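You operate a simulated robot arm through the tools that you are given. There is no shell and no other tool. Be economical: measure what you need, move in short steps, check, and stop when the job is done.

You run a simulated robot arm. Do the job below in one go: nothing can be reset, and whatever is moved stays where it is left.

Task
Put the jug with orange handle from the top of the test bench in the sink. Take the yellow brush and put it in the soak tub. Put the clear cup in the sink. Put the cup with yellow rim on the top of the test bench away on the middle shelf of the stock rack. Fetch the sieve with blue band and set it on the top of the low steel bench. Push the blue drawer shut. Take the tub with green rim on the top of the press bench and put it away on the shelf of the cover table. Put one of the green tags from the top of the press bench on the top of the tray bench. Turn the orange press dial to 2.0. Take the cylinder with blue foot and leave it on the shelf beside the hatch on the far side. Put the blue tag labelled "filled" from the top of the press bench in the bucket with blue rim and the blue tag marked "to wash" on the shelf beside the hatch on the far side. The order is free. Set down upright: jug with orange handle, clear cup, cup with yellow rim, cylinder with blue foot.

It is judged by the outcome, as a careful person would: the job done as asked, and still so three seconds after it is handed in. It fails if anything else is knocked over, pushed out of place, dropped, spilled or broken. Lids that push on must go on centred and level and be pressed home; caps that screw on are set level and turned clockwise until they are tight.

Robot
A 7-joint arm with a two-finger gripper on a trunk, on a base that drives. Base frame: it is fixed to the floor where the robot stands at the start and does not move with it; the origin is under the middle of the robot, x ahead of it, y to its left, z up. Units: m, rad, N and s.
With the tool pointing down near the work surface it reaches from about 0.32 to 0.76 m from the robot's upright axis, wherever it stands. Its first joint turns from -2.897 to 2.897 rad. Places, roughly: blue drawer [0.5, 0.8, 0.8]; blue tag [-0.25, 1.5, 0.75]; bucket with blue rim [-0.25, 1.25, 1]; clear cup [1.25, -0.25, 0.75]; cup with yellow rim [1, -1, 0.75]; cylinder with blue foot [-1.5, -2.25, 1.25]; green tag [0.25, 0.75, 0.75]; jug with orange handle [0.75, 0, 0.75]; middle shelf of the stock rack [-1.4, -2.1, 0.8]; orange press dial [0.4, 1.2, 0.8]; shelf beside the hatch on the far side [-0.9, -2.7, 0.9]; shelf of the cover table [2.3, 0.9, 0.3]; sieve with blue band (20x20x6 cm) [1.2, -1.1, 0.8]; sink [2.1, -3.9, 0.7]; soak tub [1.5, -4.2, 0.7]; top of the low steel bench [4.3, -2.8, 0.6]; top of the tray bench [-3.1, 1.3, 0.8]; tub with green rim [0, 0.75, 0.75]; yellow brush (11x5x6 cm) [0.6, -0.2, 0.8]. Payload 1.71 kg.
The tool frame sits at the grasp point between the pads (the TCP): z along the fingers, y along the line on which they close. The tips reach 0.02 m beyond it. The gripper opens to 0.096 m. The gripper's body begins 0.113 m behind the TCP.
Orientation is that of the tool frame in the base frame, as [roll, pitch, yaw] about the fixed x, y, z axes, in that order (R = Rz(yaw) Ry(pitch) Rx(roll)). With the fingers straight down and closing along the base's y, the tool's x points along the base's -x, its y along +y and its z along -z.

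Tools
- The arm moves only by the tool servo_tool. Its argument "commands" is a list of rows, each a list of 3 entries, a list of its own where there are three numbers: the shift along the base's x, y, z in m, then the turn, a rotation vector about the base's x, y, z in rad, then the closure, from 0 (fully open) to 1 (shut). In form: [[[dx, dy, dz], [rx, ry, rz], jaw], ...]. A call has 1 to 20 rows; each row shifts and turns the commanded pose from where the row before left it. Rows are played at 5 a second. More than 0.05 m and 0.15 rad between two rows, or a gripper value outside its range, and nothing of the call is played. A pose out of reach is approached as far as the arm can. The call stops where the force on the tool passes 40 N (or 10 N more than at its start, if that is more) or the arm is blocked; 0.2 s more then pass. Each finger travels about 0.153 m/s and halts on what it meets, pressing with about 33 N; the grip force reading is that of the motor and also rises with nothing between the fingers. The clock runs only during rows and for 0.2 s after the last one: add rows that do not move to give the fingers time. The reply holds the time, the measured pose of the TCP, the force on the tool along the base axes, the opening and the grip force, in the units named above and with some noise, with the torque about the TCP (base axes, N m) and any sound that the robot's microphone picked up.
- Cameras (640 x 400 px; columns grow to the right, rows downward): "scene" is now at [0.0266, 0.1885, 1.5591]; the picture's right is [0.48, -0.88, -0.01], its down [-0.76, -0.41, -0.52] and it looks along [0.45, 0.25, -0.86] (base axes); focal length 214 px, centre (320, 200). "wrist" rides on the gripper at [0.066, 0.014, -0.145] in the tool frame; the picture's right is [-0.21, 0.98, 0.00], its down [-0.88, -0.19, -0.44] and it looks along [-0.43, -0.09, 0.90] (tool axes); focal length 275 px, centre (320, 200). There is no depth. A picture from a camera that has moved, and an enlarged one, comes with that camera's place and axes in the base frame and with its lens.
- get_image(camera): a new picture of that camera. No time passes.
- raise_lower(by): slides the trunk up (or, below 0, down) by that many m; the arm and the scene camera ride with it, the base frame stays. It gives what a move gives, with no picture.
- steer(legs): drives the robot by 1 to 6 legs, each [ahead, turn to the left] in m and rad, along the robot's own axes; the way and the turn of a leg run together, so that a leg with both is an arc; at most 1.5 m and 3.142 rad a leg. The arm and the cameras ride along, it lands a little off, and it stops where it bumps. It gives what a move gives.
- aim_head(pan, tilt): turns the head with the scene camera to pan (to the left, within 2.705 rad either way) and tilt (down, from -0.506 to 1.204), counted from straight ahead of the robot. It gives what a move gives.
- inspect(camera, box): a new picture of the part [left, top, right, bottom] of that camera's present view, enlarged. No time passes.
- close_job(): hands the job in; it is judged then, once.

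Work in short steps. Places have to be worked out from the pictures, the camera data and where the tool is seen: move nearer, look again, correct. Check each grasp and each placing, and mend what went wrong. You have 546 turns and 328 pictures in all, those below and enlarged ones among them. Open the gripper and draw the arm clear of the work before you hand the job in, unless the task says otherwise.

The tools are called by a JSON object that holds its "method" and its "body". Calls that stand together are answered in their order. servo_tool: Moves the arm, as the interface text tells. Its arguments: {"type":"object","properties":{"commands":{"type":"array"}},"required":["commands"]} The other tools are called the same way: raise_lower (by) slides the trunk up or down; steer (legs) drives the base; aim_head (pan, tilt) turns the head that bears the scene camera; get_image (camera) takes a picture; inspect (camera, box) takes an enlarged picture of a part of a camera's view; close_job () hands the job in.

At the start:

```text
time_s: 0.0
tool_pos: [0.4148, 0.3153, 1.0986]
tcp_rot: [-3.14, 0.0, -3.141]
ft_force: [0.0, 0.7, 0.6]
torque: [0.0, 0.02, 0.0]
grip_width: 0.0964
finger_force: 0.0
trunk travel left (down, up): [-0.175, 0.211]
robot x, y, heading: [-0.002, -0.0005, -0.0]
head pan, tilt: [0.497, 1.014]
```

scene: 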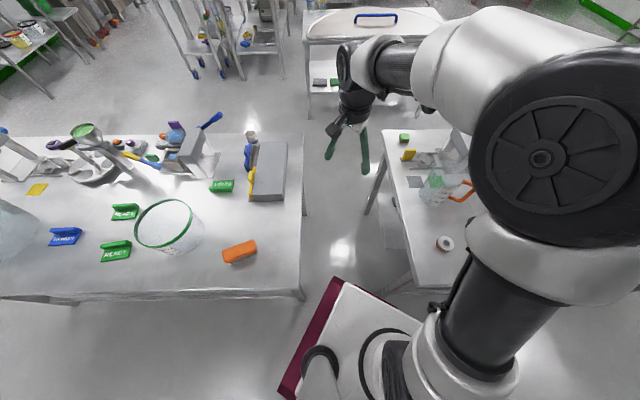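
wrist: 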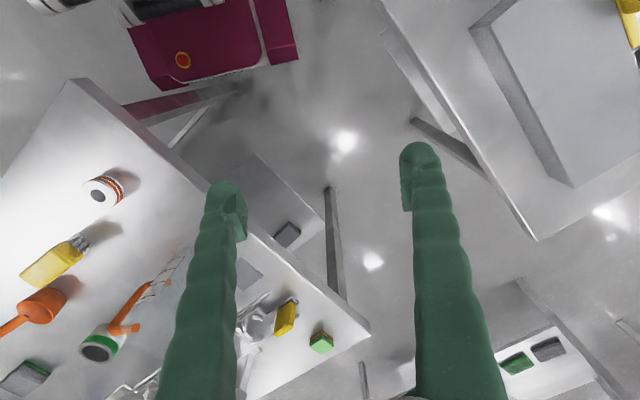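

I start by surveying the surroundings with the head: first to the left with less tilt.

{"method": "aim_head", "body": {"pan": 1.2, "tilt": 0.75}}

{"method": "get_image", "body": {"camera": "scene"}}

{"method": "aim_head", "body": {"pan": -0.5, "tilt": 0.8}}

{"method": "get_image", "body": {"camera": "scene"}}

{"method": "aim_head", "body": {"pan": -1.6, "tilt": 0.5}}

{"method": "get_image", "body": {"camera": "scene"}}

{"method": "aim_head", "body": {"pan": 2.4, "tilt": 0.4}}

{"method": "get_image", "body": {"camera": "scene"}}

{"method": "aim_head", "body": {"pan": 0.2, "tilt": 0.4}}

{"method": "get_image", "body": {"camera": "scene"}}

```text
time_s: 1.1
tool_pos: [0.3964, 0.3151, 1.1033]
tcp_rot: [-3.142, 0.016, 3.14]
ft_force: [0.7, 0.0, 0.4]
torque: [0.02, -0.02, 0.04]
grip_width: 0.096
finger_force: 0.1
trunk travel left (down, up): [-0.175, 0.211]
robot x, y, heading: [0.0, 0.0035, 0.002]
head pan, tilt: [1.201, 0.75]
```

```text
325 pictures are left
camera scene: at [-0.0037, 0.233, 1.5797], right [0.93, -0.36, -0.02], down [-0.26, -0.64, -0.73], along [0.25, 0.68, -0.69], focal length 214 px, centre (320, 200)
```

scene: 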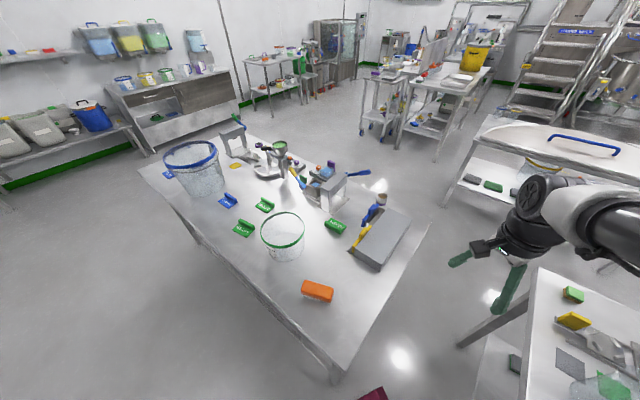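

```text
time_s: 2.8
tool_pos: [0.396, 0.3155, 1.1044]
tcp_rot: [3.142, 0.017, 3.137]
ft_force: [-0.3, -0.1, -0.2]
torque: [0.02, 0.03, 0.03]
grip_width: 0.096
finger_force: 0.1
trunk travel left (down, up): [-0.175, 0.211]
robot x, y, heading: [0.003, -0.0029, 0.003]
head pan, tilt: [-0.499, 0.799]
```

```text
324 pictures are left
camera scene: at [0.0373, 0.1172, 1.5751], right [-0.48, -0.88, 0.01], down [-0.64, 0.34, -0.69], along [0.6, -0.33, -0.73], focal length 214 px, centre (320, 200)
```

scene: 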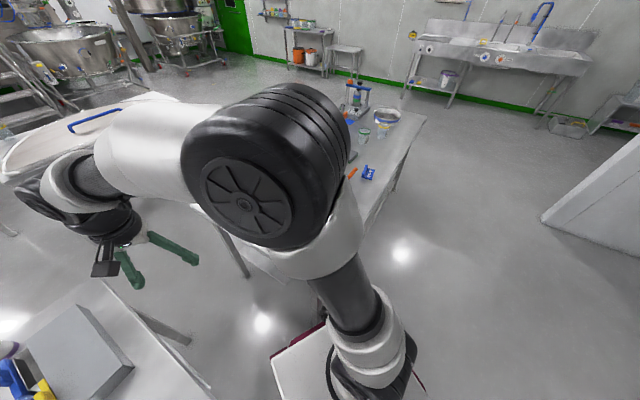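

```text
time_s: 4.1
tool_pos: [0.3958, 0.316, 1.1058]
tcp_rot: [-3.141, 0.016, 3.14]
ft_force: [-0.3, 0.4, 0.0]
torque: [0.02, -0.01, 0.03]
grip_width: 0.0959
finger_force: 0.0
trunk travel left (down, up): [-0.175, 0.211]
robot x, y, heading: [0.0011, 0.0, -0.003]
head pan, tilt: [-1.6, 0.499]
```

```text
323 pictures are left
camera scene: at [-0.0358, 0.0648, 1.6022], right [-1.0, 0.03, 0.02], down [0.0, 0.48, -0.88], along [-0.03, -0.88, -0.48], focal length 214 px, centre (320, 200)
```

scene: 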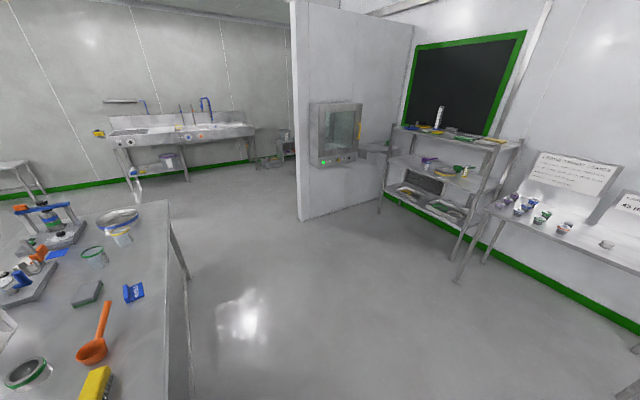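

```text
time_s: 7.4
tool_pos: [0.398, 0.3146, 1.1041]
tcp_rot: [-3.141, 0.015, 3.141]
ft_force: [-0.6, 0.5, -0.1]
torque: [0.0, 0.01, -0.02]
grip_width: 0.0961
finger_force: 0.0
trunk travel left (down, up): [-0.175, 0.211]
robot x, y, heading: [-0.0006, 0.0002, -0.001]
head pan, tilt: [2.4, 0.4]
```

```text
322 pictures are left
camera scene: at [-0.1013, 0.2183, 1.6125], right [0.68, 0.74, -0.01], down [0.27, -0.26, -0.93], along [-0.69, 0.62, -0.38], focal length 214 px, centre (320, 200)
```

scene: 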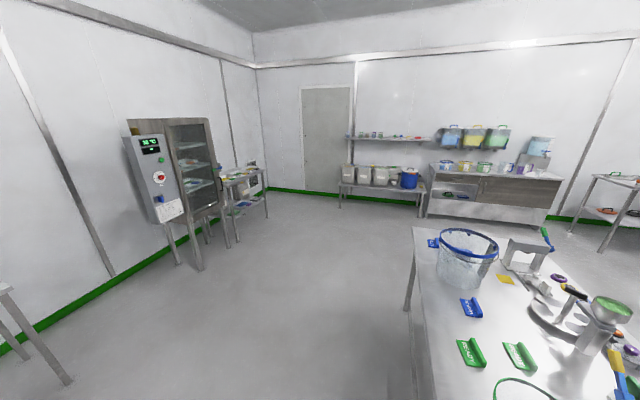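

```text
time_s: 9.5
tool_pos: [0.396, 0.3151, 1.1046]
tcp_rot: [3.141, 0.016, -3.14]
ft_force: [-0.1, -0.9, 1.1]
torque: [0.01, -0.04, 0.0]
grip_width: 0.0963
finger_force: 0.0
trunk travel left (down, up): [-0.175, 0.211]
robot x, y, heading: [0.0008, 0.0004, -0.002]
head pan, tilt: [0.201, 0.4]
```

```text
321 pictures are left
camera scene: at [0.0578, 0.1742, 1.6098], right [0.2, -0.98, 0.0], down [-0.4, -0.08, -0.91], along [0.9, 0.18, -0.4], focal length 214 px, centre (320, 200)
```

scene: 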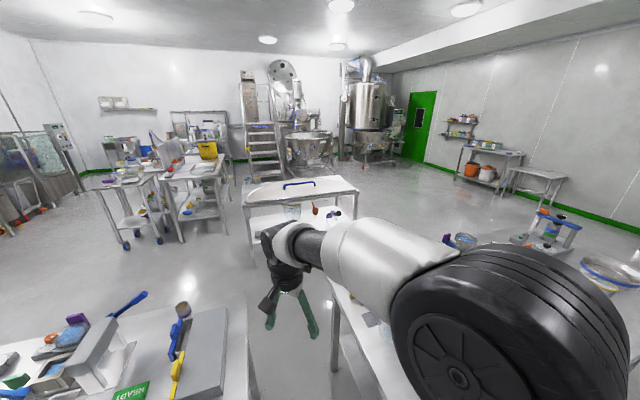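

The layout is clear; now I enlarge the press bench to read the tags and the dial.

{"method": "aim_head", "body": {"pan": 1.5, "tilt": 0.9}}

{"method": "get_image", "body": {"camera": "scene"}}

{"method": "inspect", "body": {"camera": "scene", "box": [100, 60, 340, 210]}}

{"method": "inspect", "body": {"camera": "scene", "box": [300, 60, 540, 210]}}

```text
time_s: 10.9
tool_pos: [0.3969, 0.3134, 1.1039]
tcp_rot: [-3.141, 0.017, 3.14]
ft_force: [-0.5, -0.4, 0.2]
torque: [0.0, 0.01, -0.01]
grip_width: 0.0959
finger_force: 0.0
trunk travel left (down, up): [-0.175, 0.211]
robot x, y, heading: [0.0021, 0.0018, 0.001]
head pan, tilt: [1.499, 0.901]
```

```text
320 pictures are left
camera scene: at [-0.0282, 0.231, 1.5683], right [1.0, -0.07, -0.02], down [-0.07, -0.78, -0.62], along [0.03, 0.62, -0.78], focal length 214 px, centre (320, 200)
```

scene: 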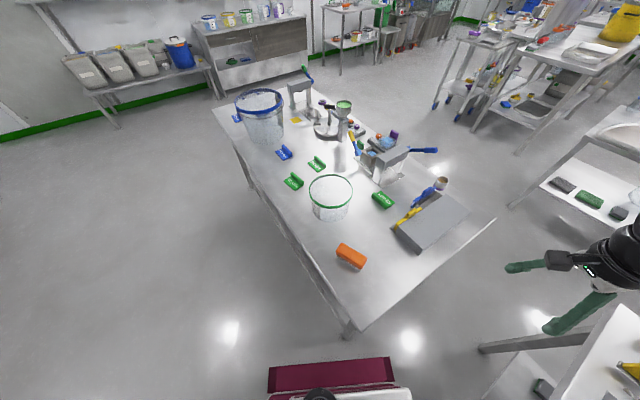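

```text
2.67 times, centred on (220, 135) of scene
camera zoom: at [-0.0282, 0.231, 1.5683], right [1.0, -0.07, -0.02], down [-0.07, -0.78, -0.62], along [0.03, 0.62, -0.78], focal length 572 px, centre (587, 373)
```

zoom: 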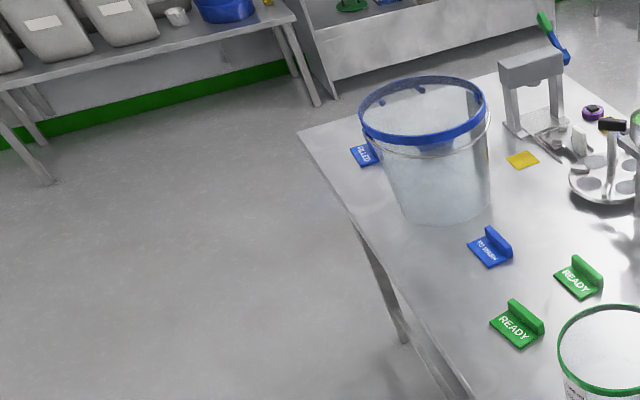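

```text
2.67 times, centred on (420, 135) of scene
camera zoom: at [-0.0282, 0.231, 1.5683], right [1.0, -0.07, -0.02], down [-0.07, -0.78, -0.62], along [0.03, 0.62, -0.78], focal length 572 px, centre (53, 373)
```

zoom: 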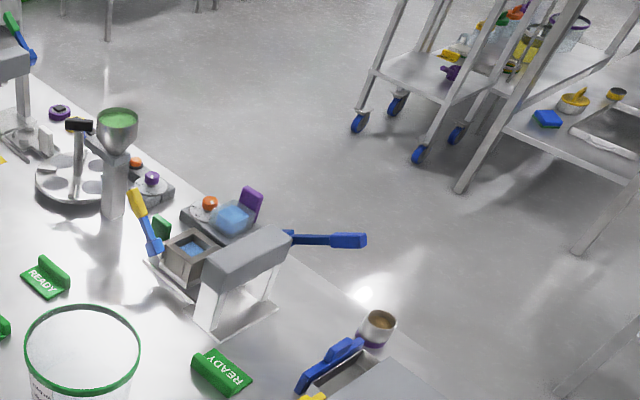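

The tags are readable: blue FILLED behind the bucket, blue TO WASH in front. Next I swing the arm over the test bench to look with the wrist camera.

{"method": "servo_tool", "body": {"commands": [[[0.0, -0.05, 0.02], [0, 0, 0], 0], [[0.0, -0.05, 0.02], [0, 0, 0], 0], [[0.0, -0.05, 0.02], [0, 0, 0], 0], [[0.0, -0.05, 0.0], [0, 0, 0], 0], [[0.0, -0.05, 0.0], [0, 0, 0], 0], [[0.0, -0.05, 0.0], [0, 0, 0], 0], [[0, 0, 0], [0, 0, 0], 0]]}}

{"method": "get_image", "body": {"camera": "wrist"}}

{"method": "aim_head", "body": {"pan": -0.3, "tilt": 0.9}}

{"method": "get_image", "body": {"camera": "scene"}}

```text
refused: row 1 steps farther than a row can; nothing moved
```

```text
317 pictures are left
camera wrist: at [0.3291, 0.3284, 1.2485], right [0.21, 0.98, 0.0], down [0.87, -0.19, 0.46], along [0.45, -0.09, -0.89], focal length 275 px, centre (320, 200)
```

wrist: 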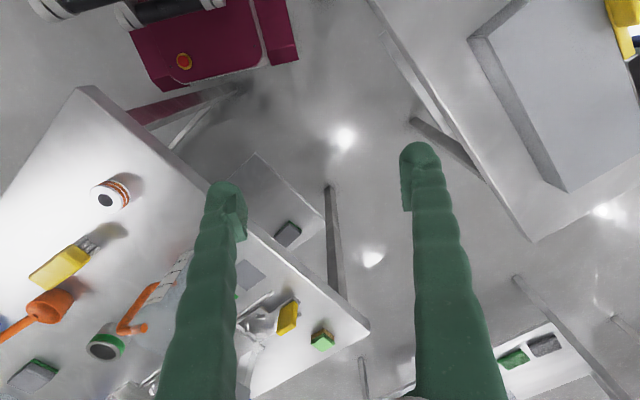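

```text
time_s: 12.7
tool_pos: [0.3973, 0.3147, 1.1052]
tcp_rot: [3.141, 0.015, 3.139]
ft_force: [0.0, -0.1, 0.2]
torque: [0.0, -0.01, 0.01]
grip_width: 0.0961
finger_force: 0.0
trunk travel left (down, up): [-0.175, 0.211]
robot x, y, heading: [0.0007, 0.0004, 0.001]
head pan, tilt: [-0.3, 0.901]
```

```text
316 pictures are left
camera scene: at [0.0384, 0.1334, 1.5671], right [-0.3, -0.96, 0.01], down [-0.76, 0.23, -0.61], along [0.58, -0.18, -0.79], focal length 214 px, centre (320, 200)
```

scene: 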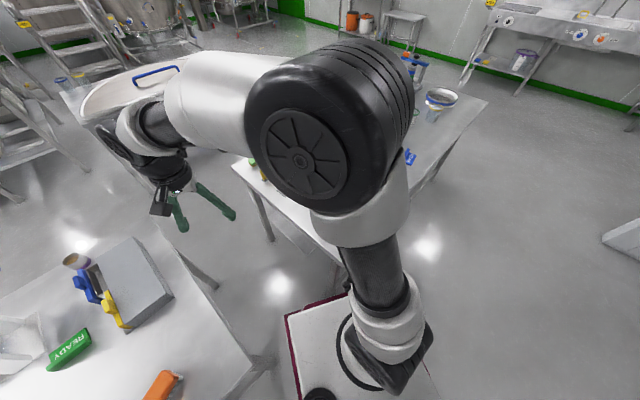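

Steps must stay within 0.05 m in norm. I move the tool over the test bench in 0.048 m steps and look down.

{"method": "servo_tool", "body": {"commands": [[[0.0, -0.045, 0.015], [0, 0, 0], 0], [[0.0, -0.045, 0.015], [0, 0, 0], 0], [[0.0, -0.045, 0.015], [0, 0, 0], 0], [[0.0, -0.048, 0.0], [0, 0, 0], 0], [[0.0, -0.048, 0.0], [0, 0, 0], 0], [[0.0, -0.048, 0.0], [0, 0, 0], 0], [[0.0, -0.048, 0.0], [0, 0, 0], 0], [[0.0, -0.048, 0.0], [0, 0, 0], 0], [[0, 0, 0], [0, 0, 0], 0]]}}

{"method": "get_image", "body": {"camera": "wrist"}}

{"method": "get_image", "body": {"camera": "scene"}}

```text
time_s: 14.7
tool_pos: [0.395, -0.0617, 1.1512]
tcp_rot: [3.14, 0.014, 3.141]
ft_force: [1.1, 0.5, 0.4]
torque: [0.02, 0.01, 0.02]
grip_width: 0.0962
finger_force: 0.1
trunk travel left (down, up): [-0.175, 0.211]
robot x, y, heading: [0.0036, 0.0041, 0.002]
head pan, tilt: [-0.3, 0.901]
```

```text
315 pictures are left
camera wrist: at [0.3275, -0.0486, 1.2944], right [0.21, 0.98, 0.0], down [0.87, -0.19, 0.46], along [0.45, -0.09, -0.89], focal length 275 px, centre (320, 200)
```

wrist: 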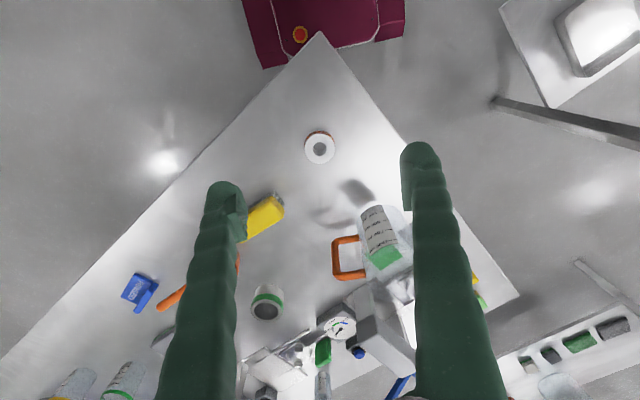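

```text
314 pictures are left
camera scene: at [0.0382, 0.1333, 1.5671], right [-0.3, -0.96, 0.0], down [-0.76, 0.23, -0.61], along [0.58, -0.18, -0.79], focal length 214 px, centre (320, 200)
```

scene: 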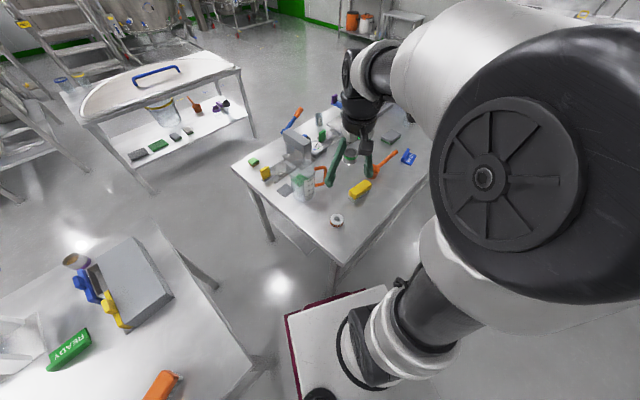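

I enlarge both views around the jug and the brush.

{"method": "inspect", "body": {"camera": "scene", "box": [230, 90, 430, 230]}}

{"method": "inspect", "body": {"camera": "wrist", "box": [230, 120, 480, 380]}}

```text
2.86 times, centred on (330, 160) of scene
camera zoom: at [0.0382, 0.1333, 1.5671], right [-0.3, -0.96, 0.0], down [-0.76, 0.23, -0.61], along [0.58, -0.18, -0.79], focal length 613 px, centre (291, 314)
```

zoom: 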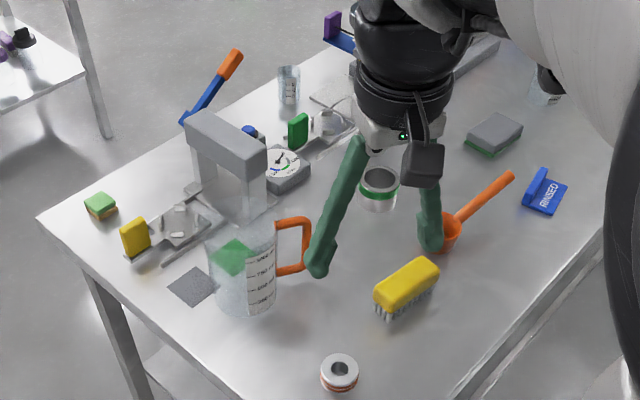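

```text
1.54 times, centred on (355, 250) of wrist
camera zoom: at [0.3275, -0.0486, 1.2944], right [0.21, 0.98, 0.0], down [0.87, -0.19, 0.46], along [0.45, -0.09, -0.89], focal length 424 px, centre (266, 123)
```

zoom: 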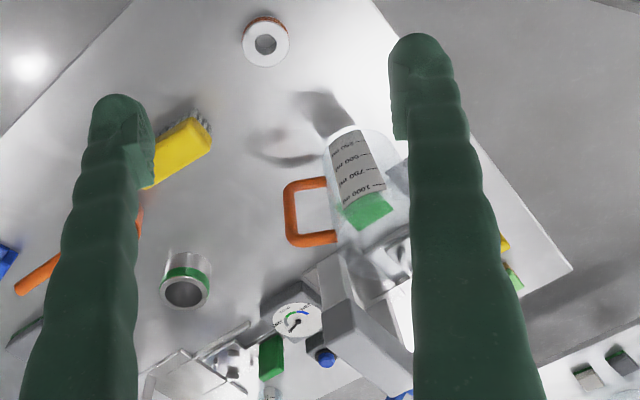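

The jug stands at about (0.68, 0.01) with its handle towards -y. I centre the wrist camera over it to refine.

{"method": "servo_tool", "body": {"commands": [[[0.045, 0.02, 0.0], [0, 0, 0], 0], [[0.045, 0.02, 0.0], [0, 0, 0], 0], [[0.04, 0.02, 0.0], [0, 0, 0], 0], [[0.03, 0.03, 0.0], [0, 0, 0], 0], [[0, 0, 0], [0, 0, 0], 0]]}}

{"method": "get_image", "body": {"camera": "wrist"}}

```text
time_s: 15.9
tool_pos: [0.5575, 0.0299, 1.1507]
tcp_rot: [-3.141, 0.016, 3.14]
ft_force: [0.5, -0.1, -1.0]
torque: [0.0, 0.0, -0.01]
grip_width: 0.096
finger_force: 0.1
trunk travel left (down, up): [-0.175, 0.211]
robot x, y, heading: [0.0007, -0.0004, -0.001]
head pan, tilt: [-0.3, 0.901]
```

```text
311 pictures are left
camera wrist: at [0.4893, 0.0433, 1.2943], right [0.21, 0.98, 0.0], down [0.87, -0.19, 0.46], along [0.45, -0.09, -0.89], focal length 275 px, centre (320, 200)
```

wrist: 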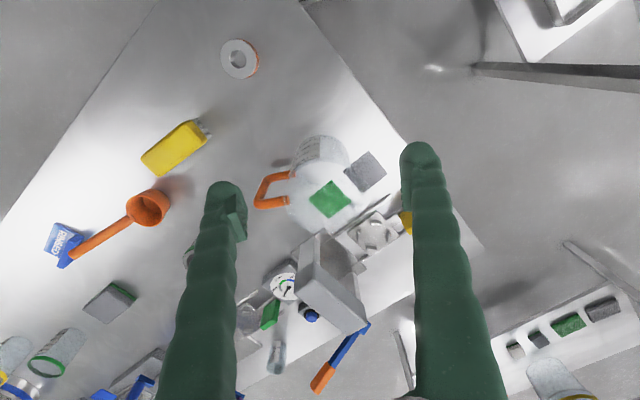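

I enlarge the jug.

{"method": "inspect", "body": {"camera": "wrist", "box": [240, 120, 420, 260]}}

```text
2.86 times, centred on (330, 190) of wrist
camera zoom: at [0.4893, 0.0433, 1.2943], right [0.21, 0.98, 0.0], down [0.87, -0.19, 0.46], along [0.45, -0.09, -0.89], focal length 786 px, centre (291, 229)
```

zoom: 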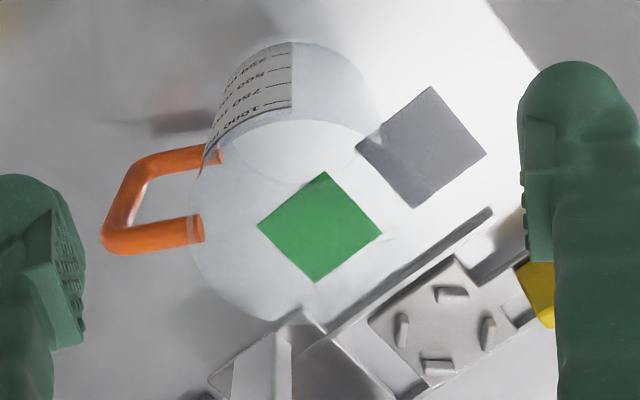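

Jug rim centre about (0.665, 0.008), rim near z 0.95, radius ~0.048. I'll pinch the rim wall at its +y side; first move above and check from the scene camera and wrist.

{"method": "servo_tool", "body": {"commands": [[[0.04, 0.01, 0.0], [0, 0, 0], 0], [[0.04, 0.01, 0.0], [0, 0, 0], 0], [[0.027, 0.006, -0.03], [0, 0, 0], 0], [[0, 0, -0.04], [0, 0, 0], 0], [[0, 0, -0.04], [0, 0, 0], 0], [[0, 0, -0.02], [0, 0, 0], 0], [[0, 0, 0], [0, 0, 0], 0]]}}

{"method": "get_image", "body": {"camera": "wrist"}}

{"method": "inspect", "body": {"camera": "scene", "box": [230, 90, 430, 230]}}

```text
time_s: 17.5
tool_pos: [0.6666, 0.0545, 1.0176]
tcp_rot: [3.141, 0.015, -3.141]
ft_force: [0.0, 0.1, 0.6]
torque: [0.01, -0.01, -0.03]
grip_width: 0.0962
finger_force: 0.1
trunk travel left (down, up): [-0.175, 0.211]
robot x, y, heading: [0.001, -0.0006, 0.0]
head pan, tilt: [-0.3, 0.901]
```

```text
309 pictures are left
camera wrist: at [0.5979, 0.0673, 1.162], right [0.21, 0.98, 0.0], down [0.87, -0.19, 0.46], along [0.45, -0.09, -0.89], focal length 275 px, centre (320, 200)
```

wrist: 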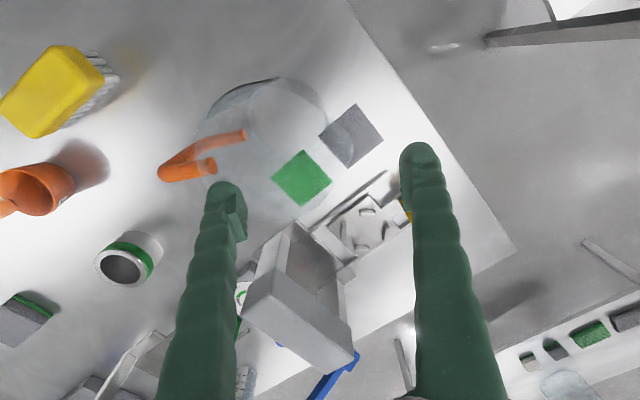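

```text
2.86 times, centred on (330, 160) of scene
camera zoom: at [0.0385, 0.1333, 1.5672], right [-0.3, -0.96, 0.0], down [-0.76, 0.23, -0.61], along [0.58, -0.18, -0.79], focal length 613 px, centre (291, 314)
```

zoom: 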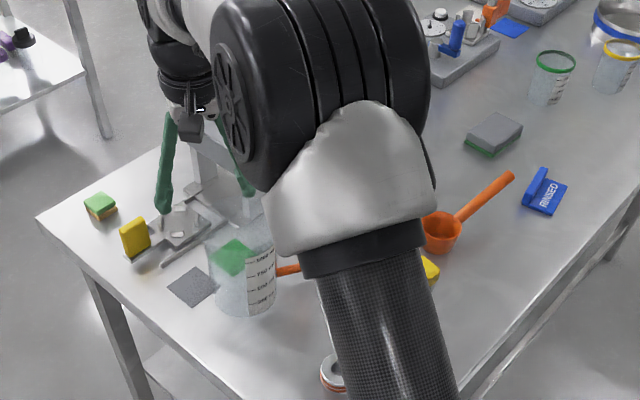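

I enlarge the wrist view to locate the rim precisely.

{"method": "inspect", "body": {"camera": "wrist", "box": [150, 60, 450, 250]}}

```text
2.11 times, centred on (300, 155) of wrist
camera zoom: at [0.5979, 0.0673, 1.162], right [0.21, 0.98, 0.0], down [0.87, -0.19, 0.46], along [0.45, -0.09, -0.89], focal length 580 px, centre (362, 295)
```

zoom: 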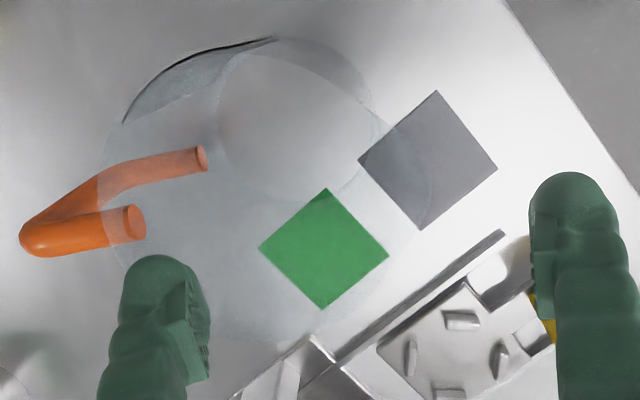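

Rim estimates scatter a bit (y of the +y edge 0.06–0.08), well within the jaw opening. I go to (0.655, 0.067) and down to 0.93 with jaws open.

{"method": "servo_tool", "body": {"commands": [[[-0.011, 0.012, 0.0], [0, 0, 0], 0], [[0, 0, -0.03], [0, 0, 0], 0], [[0, 0, -0.03], [0, 0, 0], 0], [[0, 0, -0.03], [0, 0, 0], 0], [[0, 0, 0], [0, 0, 0], 0]]}}

{"method": "inspect", "body": {"camera": "wrist", "box": [150, 60, 470, 270]}}

{"method": "inspect", "body": {"camera": "scene", "box": [250, 100, 390, 220]}}

```text
time_s: 18.7
tool_pos: [0.6513, 0.07, 0.9296]
tcp_rot: [3.141, 0.016, -3.141]
ft_force: [-0.2, 0.4, 0.1]
torque: [0.01, 0.03, 0.01]
grip_width: 0.0961
finger_force: 0.1
trunk travel left (down, up): [-0.175, 0.211]
robot x, y, heading: [0.005, 0.0009, 0.003]
head pan, tilt: [-0.3, 0.901]
```

```text
1.90 times, centred on (310, 165) of wrist
camera zoom: at [0.5848, 0.0819, 1.0735], right [0.21, 0.98, 0.0], down [0.87, -0.19, 0.46], along [0.45, -0.09, -0.89], focal length 524 px, centre (339, 267)
```

zoom: 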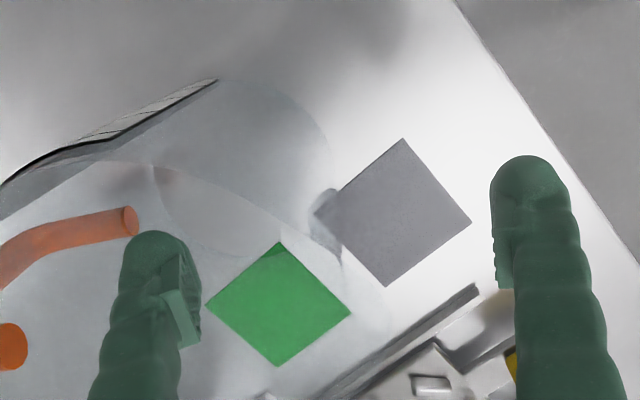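

```text
3.33 times, centred on (320, 160) of scene
camera zoom: at [0.0385, 0.1333, 1.5672], right [-0.3, -0.96, 0.0], down [-0.76, 0.23, -0.61], along [0.58, -0.18, -0.79], focal length 715 px, centre (320, 333)
```

zoom: 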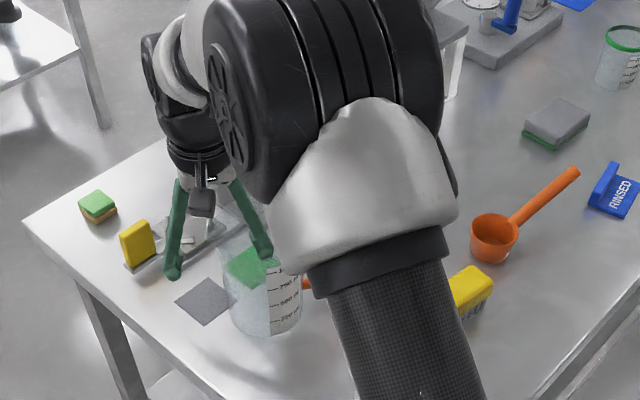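

One finger is inside the jug and the other outside. I close on the wall.

{"method": "servo_tool", "body": {"commands": [[[0, 0, 0], [0, 0, 0], 0.5], [[0, 0, 0], [0, 0, 0], 1], [[0, 0, 0], [0, 0, 0], 1], [[0, 0, 0], [0, 0, 0], 1]]}}

{"method": "inspect", "body": {"camera": "wrist", "box": [150, 60, 470, 270]}}

```text
time_s: 19.7
tool_pos: [0.6535, 0.069, 0.9294]
tcp_rot: [3.141, 0.016, 3.141]
ft_force: [0.5, 0.2, 0.8]
torque: [-0.04, 0.07, 0.02]
grip_width: 0.0063
finger_force: 31.3
trunk travel left (down, up): [-0.175, 0.211]
robot x, y, heading: [-0.0016, 0.0024, 0.001]
head pan, tilt: [-0.3, 0.901]
```

```text
1.90 times, centred on (310, 165) of wrist
camera zoom: at [0.5849, 0.0819, 1.0738], right [0.21, 0.98, 0.0], down [0.87, -0.19, 0.46], along [0.45, -0.09, -0.89], focal length 524 px, centre (339, 267)
```

zoom: 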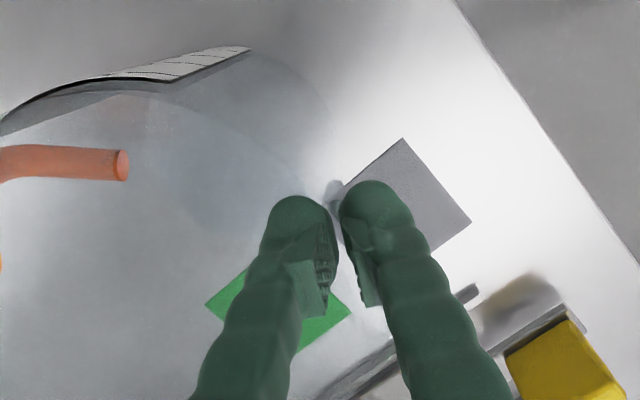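

The wall is held (6 mm). I lift and check.

{"method": "servo_tool", "body": {"commands": [[[0, 0, 0.02], [0, 0, 0], 1], [[0, 0, 0.04], [0, 0, 0], 1], [[0, 0, 0.045], [0, 0, 0], 1], [[0, 0, 0.045], [0, 0, 0], 1], [[0, 0, 0.04], [0, 0, 0], 1], [[0, 0, 0.0], [0, 0, 0], 1]]}}

{"method": "get_image", "body": {"camera": "wrist"}}

{"method": "get_image", "body": {"camera": "scene"}}

```text
time_s: 21.1
tool_pos: [0.653, 0.0676, 1.1212]
tcp_rot: [3.141, 0.014, 3.141]
ft_force: [0.1, -0.3, -1.1]
torque: [0.07, -0.02, 0.0]
grip_width: 0.0061
finger_force: 31.8
trunk travel left (down, up): [-0.175, 0.211]
robot x, y, heading: [-0.0027, 0.0035, 0.001]
head pan, tilt: [-0.3, 0.901]
```

```text
303 pictures are left
camera wrist: at [0.5854, 0.0807, 1.2644], right [0.21, 0.98, 0.0], down [0.87, -0.19, 0.46], along [0.45, -0.09, -0.89], focal length 275 px, centre (320, 200)
```

wrist: 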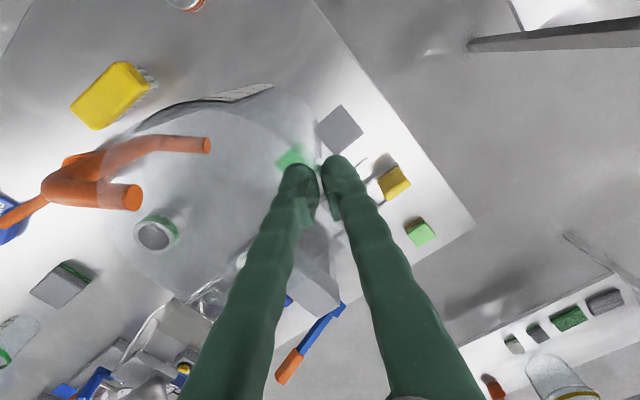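

```text
302 pictures are left
camera scene: at [0.0389, 0.1334, 1.5671], right [-0.3, -0.96, 0.01], down [-0.76, 0.23, -0.61], along [0.58, -0.18, -0.79], focal length 214 px, centre (320, 200)
```

scene: 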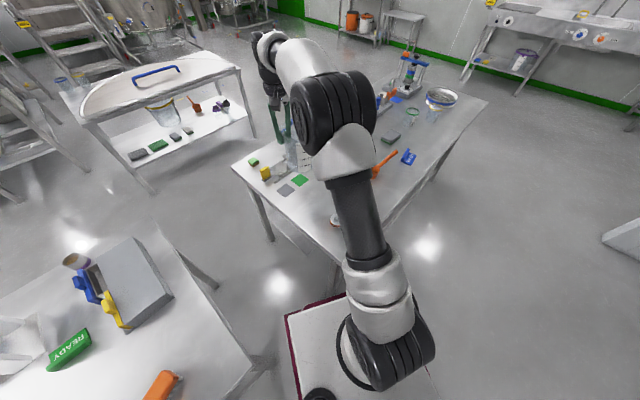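

The jug is held and hanging freely (about 1 N). I draw it in close and high, then back off from the benches.

{"method": "servo_tool", "body": {"commands": [[[0, 0, 0.045], [0, 0, 0], 1], [[-0.02, -0.01, 0.035], [0, 0, 0], 1], [[-0.045, -0.012, 0], [0, 0, 0], 1], [[-0.045, -0.012, 0], [0, 0, 0], 1], [[-0.045, -0.012, 0], [0, 0, 0], 1], [[-0.045, -0.012, 0], [0, 0, 0], 1], [[-0.03, -0.01, 0], [0, 0, 0], 1], [[0, 0, 0], [0, 0, 0], 1]]}}

{"method": "steer", "body": {"legs": [[-0.42, 0]]}}

{"method": "aim_head", "body": {"pan": -0.9, "tilt": 0.5}}

{"method": "get_image", "body": {"camera": "scene"}}

```text
time_s: 22.9
tool_pos: [0.4238, 0.0013, 1.195]
tcp_rot: [-3.141, 0.015, 3.141]
ft_force: [-1.0, 0.2, -1.0]
torque: [0.09, 0.0, -0.01]
grip_width: 0.0059
finger_force: 31.1
trunk travel left (down, up): [-0.175, 0.211]
robot x, y, heading: [-0.0039, 0.0023, 0.002]
head pan, tilt: [-0.3, 0.901]
```

```text
time_s: 25.7
tool_pos: [-0.0002, 0.0001, 1.1961]
tcp_rot: [3.14, 0.018, 3.14]
ft_force: [-0.9, -0.2, -1.6]
torque: [0.04, -0.1, 0.03]
grip_width: 0.0062
finger_force: 31.7
trunk travel left (down, up): [-0.175, 0.211]
robot x, y, heading: [-0.4199, 0.0018, -0.003]
head pan, tilt: [-0.3, 0.901]
```

```text
time_s: 26.7
tool_pos: [-0.0184, 0.0013, 1.2024]
tcp_rot: [3.14, 0.031, 3.14]
ft_force: [0.4, -0.9, -1.2]
torque: [0.08, -0.03, 0.02]
grip_width: 0.006
finger_force: 31.5
trunk travel left (down, up): [-0.175, 0.211]
robot x, y, heading: [-0.4176, 0.0002, 0.002]
head pan, tilt: [-0.901, 0.499]
```

```text
301 pictures are left
camera scene: at [-0.3981, 0.0847, 1.6012], right [-0.78, -0.62, 0.01], down [-0.31, 0.38, -0.87], along [0.54, -0.69, -0.49], focal length 214 px, centre (320, 200)
```

scene: 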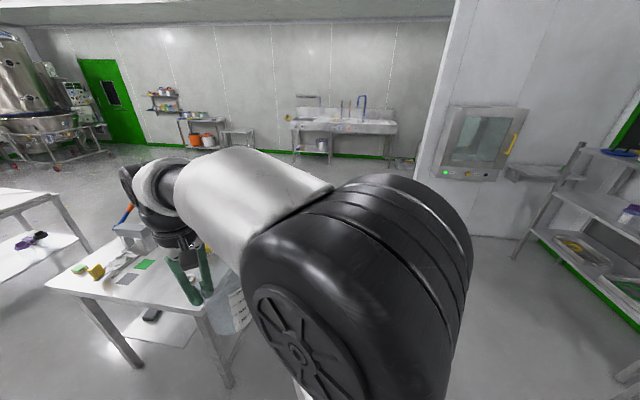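

I turn to about -60° and drive 1.4 m down the corridor between test bench and partition.

{"method": "steer", "body": {"legs": [[0, -1.047], [1.4, 0]]}}

{"method": "aim_head", "body": {"pan": 0.3, "tilt": 0.4}}

{"method": "get_image", "body": {"camera": "scene"}}

```text
time_s: 37.3
tool_pos: [0.4774, -1.5672, 1.2028]
tcp_rot: [3.141, 0.03, 2.092]
ft_force: [0.6, 0.0, -1.0]
torque: [0.08, -0.07, -0.03]
grip_width: 0.006
finger_force: 31.4
trunk travel left (down, up): [-0.175, 0.211]
robot x, y, heading: [0.2732, -1.2196, -1.054]
head pan, tilt: [-0.901, 0.499]
```

```text
time_s: 38.7
tool_pos: [0.4678, -1.5511, 1.209]
tcp_rot: [-3.141, 0.046, 2.093]
ft_force: [-0.7, -0.7, -0.7]
torque: [0.03, -0.04, -0.02]
grip_width: 0.0059
finger_force: 30.7
trunk travel left (down, up): [-0.175, 0.211]
robot x, y, heading: [0.2756, -1.2189, -1.047]
head pan, tilt: [0.3, 0.4]
```

```text
300 pictures are left
camera scene: at [0.4605, -1.1745, 1.6099], right [-0.68, -0.73, -0.01], down [-0.29, 0.28, -0.91], along [0.67, -0.62, -0.4], focal length 214 px, centre (320, 200)
```

scene: 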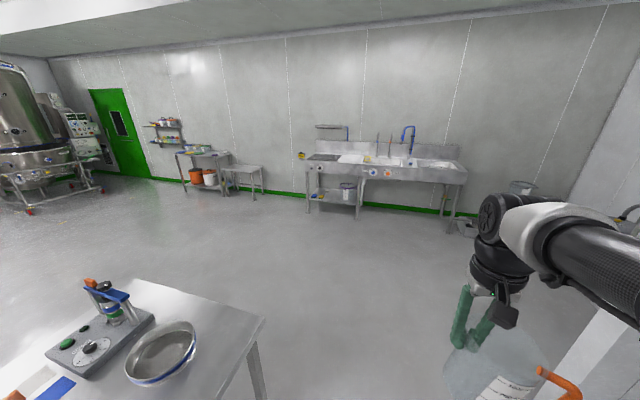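

I enlarge the sink bench to tell the basins apart.

{"method": "inspect", "body": {"camera": "scene", "box": [290, 110, 480, 230]}}

```text
3.33 times, centred on (385, 170) of scene
camera zoom: at [0.4605, -1.1745, 1.6099], right [-0.68, -0.73, -0.01], down [-0.29, 0.28, -0.91], along [0.67, -0.62, -0.4], focal length 715 px, centre (103, 300)
```

zoom: 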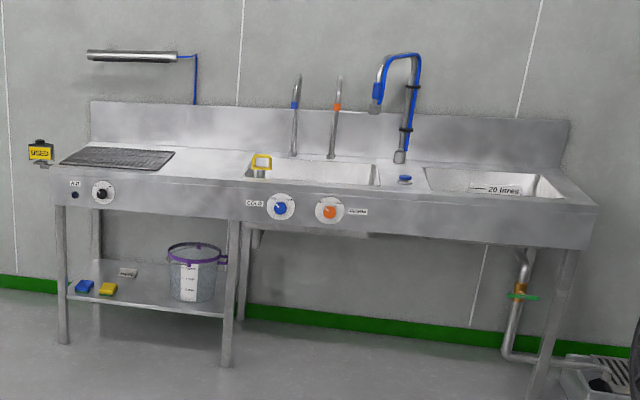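

The middle basin with two taps is the sink, the right one (20 litres) the soak tub. I drive towards the sink, stopping a little short.

{"method": "steer", "body": {"legs": [[0, 0.075], [1.5, 0], [0.8, 0]]}}

{"method": "aim_head", "body": {"pan": 0.3, "tilt": 0.8}}

{"method": "get_image", "body": {"camera": "scene"}}

{"method": "get_image", "body": {"camera": "wrist"}}

```text
time_s: 51.1
tool_pos: [1.7418, -3.4161, 1.2084]
tcp_rot: [3.141, 0.045, 2.15]
ft_force: [0.7, -1.6, -0.9]
torque: [0.03, -0.12, 0.02]
grip_width: 0.0061
finger_force: 31.1
trunk travel left (down, up): [-0.175, 0.211]
robot x, y, heading: [1.5291, -3.0927, -0.991]
head pan, tilt: [0.3, 0.4]
```

```text
time_s: 52.0
tool_pos: [1.7291, -3.3986, 1.2154]
tcp_rot: [-3.142, 0.065, 2.15]
ft_force: [-0.2, 0.8, -1.0]
torque: [-0.05, -0.11, -0.03]
grip_width: 0.006
finger_force: 31.0
trunk travel left (down, up): [-0.175, 0.211]
robot x, y, heading: [1.5297, -3.0945, -0.99]
head pan, tilt: [0.3, 0.799]
```

```text
298 pictures are left
camera scene: at [1.6991, -3.0273, 1.5751], right [-0.64, -0.77, 0.0], down [-0.56, 0.46, -0.69], along [0.53, -0.44, -0.73], focal length 214 px, centre (320, 200)
```

scene: 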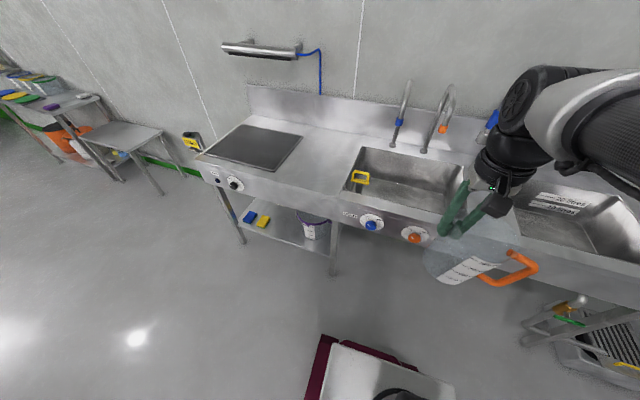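

```text
297 pictures are left
camera wrist: at [1.6999, -3.3285, 1.356], right [0.93, 0.36, 0.01], down [0.31, -0.81, 0.5], along [0.19, -0.46, -0.87], focal length 275 px, centre (320, 200)
```

wrist: 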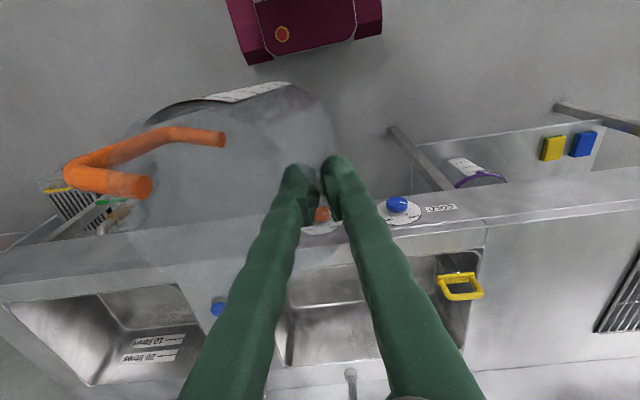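

Sink basin spans about 0.57 × 0.39 m, centre (2.045, -3.90). I creep forward 0.24 m and correct the small tool tilt.

{"method": "steer", "body": {"legs": [[0.24, 0]]}}

{"method": "servo_tool", "body": {"commands": [[[0, 0, 0], [0.042, 0.027, 0], 1], [[0, 0, 0], [0, 0, 0], 1]]}}

{"method": "get_image", "body": {"camera": "scene"}}

```text
time_s: 53.8
tool_pos: [1.8578, -3.5934, 1.2161]
tcp_rot: [3.141, 0.065, 2.15]
ft_force: [-0.4, -1.0, -0.8]
torque: [0.01, -0.06, -0.01]
grip_width: 0.0062
finger_force: 31.7
trunk travel left (down, up): [-0.175, 0.211]
robot x, y, heading: [1.6592, -3.2909, -0.985]
head pan, tilt: [0.3, 0.799]
```

```text
time_s: 54.4
tool_pos: [1.8538, -3.5871, 1.2174]
tcp_rot: [-3.14, 0.022, 2.152]
ft_force: [0.3, -0.3, -2.0]
torque: [0.01, -0.11, -0.02]
grip_width: 0.0061
finger_force: 30.8
trunk travel left (down, up): [-0.175, 0.211]
robot x, y, heading: [1.6542, -3.2919, -0.99]
head pan, tilt: [0.3, 0.799]
```

```text
296 pictures are left
camera scene: at [1.8273, -3.2224, 1.5752], right [-0.64, -0.77, 0.0], down [-0.56, 0.46, -0.69], along [0.53, -0.44, -0.72], focal length 214 px, centre (320, 200)
```

scene: 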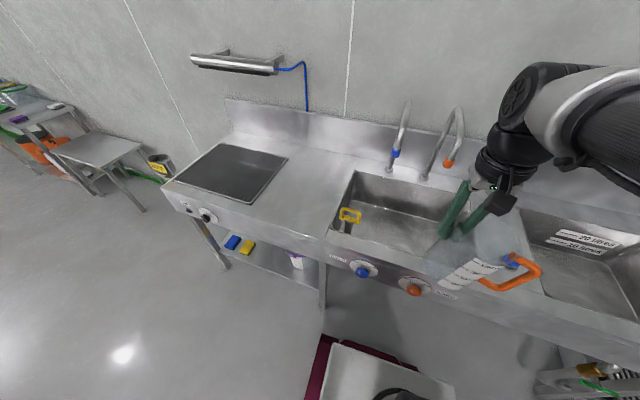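

The taps' nozzles hang over the middle of the basin (near (2.01,-3.95) and (2.16,-3.85), z 1.13), so I'll place the jug in the right half, turned 90° so it sits ahead of the gripper. I turn it now in free space.

{"method": "servo_tool", "body": {"commands": [[[0, 0, 0], [0, 0, 0.143], 1], [[0, 0, 0], [0, 0, 0.143], 1], [[0, 0, 0], [0, 0, 0.143], 1], [[0, 0, 0], [0, 0, 0.143], 1], [[0, 0, 0], [0, 0, 0.143], 1], [[0, 0, 0], [0, 0, 0.143], 1], [[0, 0, 0], [0, 0, 0.143], 1], [[0, 0, 0], [0, 0, 0.143], 1], [[0, 0, 0], [0, 0, 0.143], 1], [[0, 0, 0], [0, 0, 0.143], 1], [[0, 0, 0], [0, 0, 0.143], 1], [[0, 0, 0], [0, 0, 0], 1]]}}

{"method": "get_image", "body": {"camera": "scene"}}

{"method": "get_image", "body": {"camera": "wrist"}}

```text
time_s: 57.0
tool_pos: [1.8559, -3.5903, 1.2176]
tcp_rot: [3.139, 0.019, -2.559]
ft_force: [-0.5, 0.1, -0.7]
torque: [0.08, 0.03, -0.03]
grip_width: 0.0059
finger_force: 30.9
trunk travel left (down, up): [-0.175, 0.211]
robot x, y, heading: [1.6573, -3.2914, -0.993]
head pan, tilt: [0.3, 0.799]
```

```text
295 pictures are left
camera scene: at [1.8313, -3.2284, 1.575], right [-0.64, -0.77, 0.0], down [-0.56, 0.47, -0.69], along [0.53, -0.43, -0.73], focal length 214 px, centre (320, 200)
```

scene: 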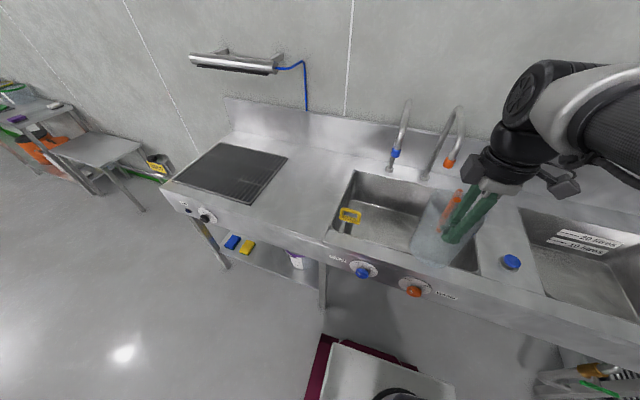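

```text
294 pictures are left
camera wrist: at [1.7913, -3.6175, 1.3608], right [-0.37, 0.93, 0.01], down [0.83, 0.32, 0.46], along [0.43, 0.17, -0.89], focal length 275 px, centre (320, 200)
```

wrist: 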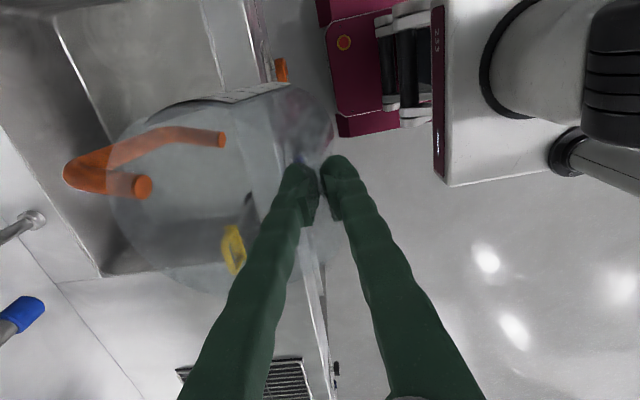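

Turned. I lower to z≈1.05 first (jug base ~0.89, above the rim at 0.80), then move forward over the right half of the basin.

{"method": "servo_tool", "body": {"commands": [[[0, 0, -0.048], [0, 0, 0], 1], [[0, 0, -0.048], [0, 0, 0], 1], [[0, 0, -0.048], [0, 0, 0], 1], [[0, 0, -0.02], [0, 0, 0], 1], [[0.0, -0.048, 0], [0, 0, 0], 1], [[0.0, -0.048, 0], [0, 0, 0], 1], [[0.0, -0.048, 0], [0, 0, 0], 1], [[0.0, -0.048, 0], [0, 0, 0], 1], [[0.0, -0.048, 0], [0, 0, 0], 1], [[0.0, -0.048, 0], [0, 0, 0], 1], [[0.005, -0.04, 0], [0, 0, 0], 1], [[0, 0, 0], [0, 0, 0], 1]]}}

{"method": "get_image", "body": {"camera": "scene"}}

{"method": "get_image", "body": {"camera": "wrist"}}

```text
time_s: 59.6
tool_pos: [1.8562, -3.9181, 1.0545]
tcp_rot: [-3.139, 0.017, -2.56]
ft_force: [-0.3, 0.8, -0.9]
torque: [0.09, 0.06, -0.04]
grip_width: 0.0061
finger_force: 31.3
trunk travel left (down, up): [-0.175, 0.211]
robot x, y, heading: [1.661, -3.2892, -0.992]
head pan, tilt: [0.3, 0.799]
```

```text
293 pictures are left
camera scene: at [1.8292, -3.2231, 1.575], right [-0.64, -0.77, 0.0], down [-0.56, 0.46, -0.69], along [0.53, -0.44, -0.73], focal length 214 px, centre (320, 200)
```

scene: 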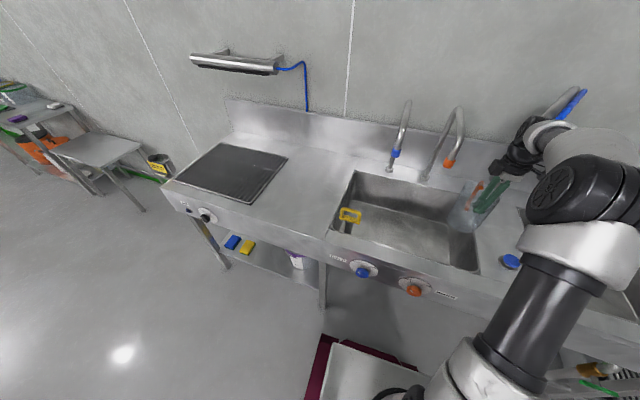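

```text
292 pictures are left
camera wrist: at [1.7928, -3.944, 1.1981], right [-0.36, 0.93, 0.0], down [0.83, 0.32, 0.46], along [0.43, 0.17, -0.89], focal length 275 px, centre (320, 200)
```

wrist: 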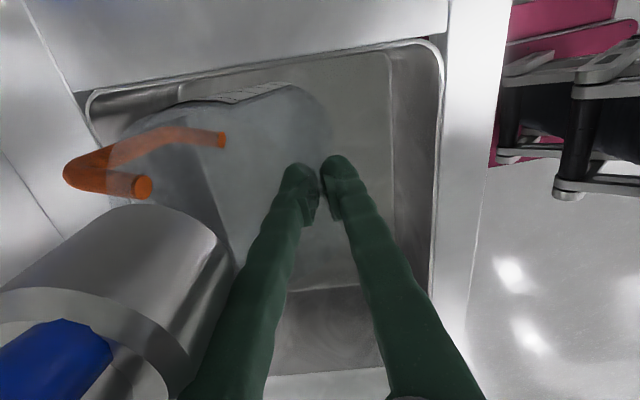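

A third nozzle (pre-rinse spray) hangs just ahead of the gripper, so I back off 6 cm and shift 6 cm left along the sink before lowering.

{"method": "servo_tool", "body": {"commands": [[[-0.02, 0.035, 0], [0, 0, 0], 1], [[-0.01, 0.017, 0], [0, 0, 0], 1], [[0.025, 0.016, 0], [0, 0, 0], 1], [[0.026, 0.016, 0], [0, 0, 0], 1], [[0, 0, -0.045], [0, 0, 0], 1], [[0, 0, 0], [0, 0, 0], 1]]}}

{"method": "get_image", "body": {"camera": "wrist"}}

```text
time_s: 61.0
tool_pos: [1.8835, -3.8357, 1.0094]
tcp_rot: [3.139, 0.018, -2.559]
ft_force: [0.1, 0.4, -1.1]
torque: [0.07, -0.01, -0.03]
grip_width: 0.0058
finger_force: 31.3
trunk travel left (down, up): [-0.175, 0.211]
robot x, y, heading: [1.6554, -3.2924, -0.985]
head pan, tilt: [0.3, 0.799]
```

```text
291 pictures are left
camera wrist: at [1.8197, -3.8626, 1.1525], right [-0.37, 0.93, 0.01], down [0.83, 0.32, 0.46], along [0.43, 0.17, -0.89], focal length 275 px, centre (320, 200)
```

wrist: 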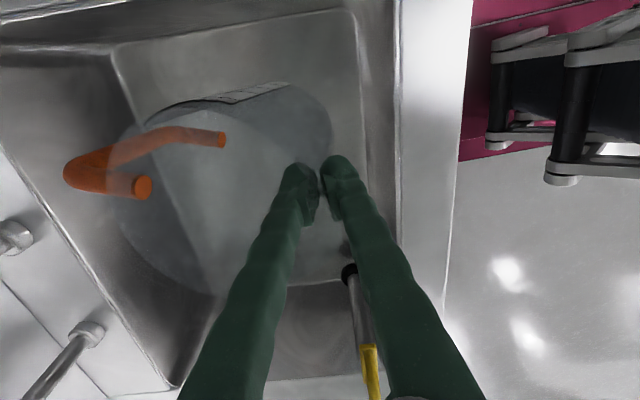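

Clear of nozzles. I lower further in steps, watching the force.

{"method": "servo_tool", "body": {"commands": [[[0, 0, -0.04], [0, 0, 0], 1], [[0, 0, -0.04], [0, 0, 0], 1], [[0, 0, -0.04], [0, 0, 0], 1], [[0, 0, -0.02], [0, 0, 0], 1], [[0, 0, 0], [0, 0, 0], 1]]}}

{"method": "get_image", "body": {"camera": "wrist"}}

{"method": "get_image", "body": {"camera": "scene"}}

```text
time_s: 62.2
tool_pos: [1.8814, -3.8359, 0.8664]
tcp_rot: [3.141, 0.02, -2.562]
ft_force: [0.2, -0.8, -1.9]
torque: [0.09, 0.02, 0.0]
grip_width: 0.0061
finger_force: 31.2
trunk travel left (down, up): [-0.175, 0.211]
robot x, y, heading: [1.6589, -3.2905, -0.988]
head pan, tilt: [0.3, 0.799]
```

```text
290 pictures are left
camera wrist: at [1.818, -3.8631, 1.0107], right [-0.37, 0.93, 0.01], down [0.83, 0.32, 0.46], along [0.43, 0.17, -0.89], focal length 275 px, centre (320, 200)
```

wrist: 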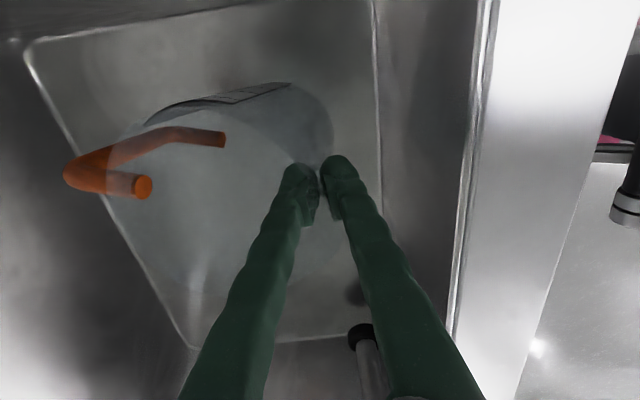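

```text
289 pictures are left
camera scene: at [1.8313, -3.2286, 1.575], right [-0.64, -0.77, -0.01], down [-0.56, 0.47, -0.69], along [0.53, -0.43, -0.73], focal length 214 px, centre (320, 200)
```

scene: 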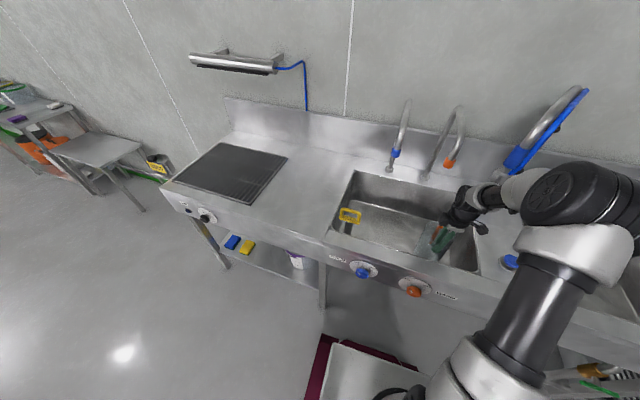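

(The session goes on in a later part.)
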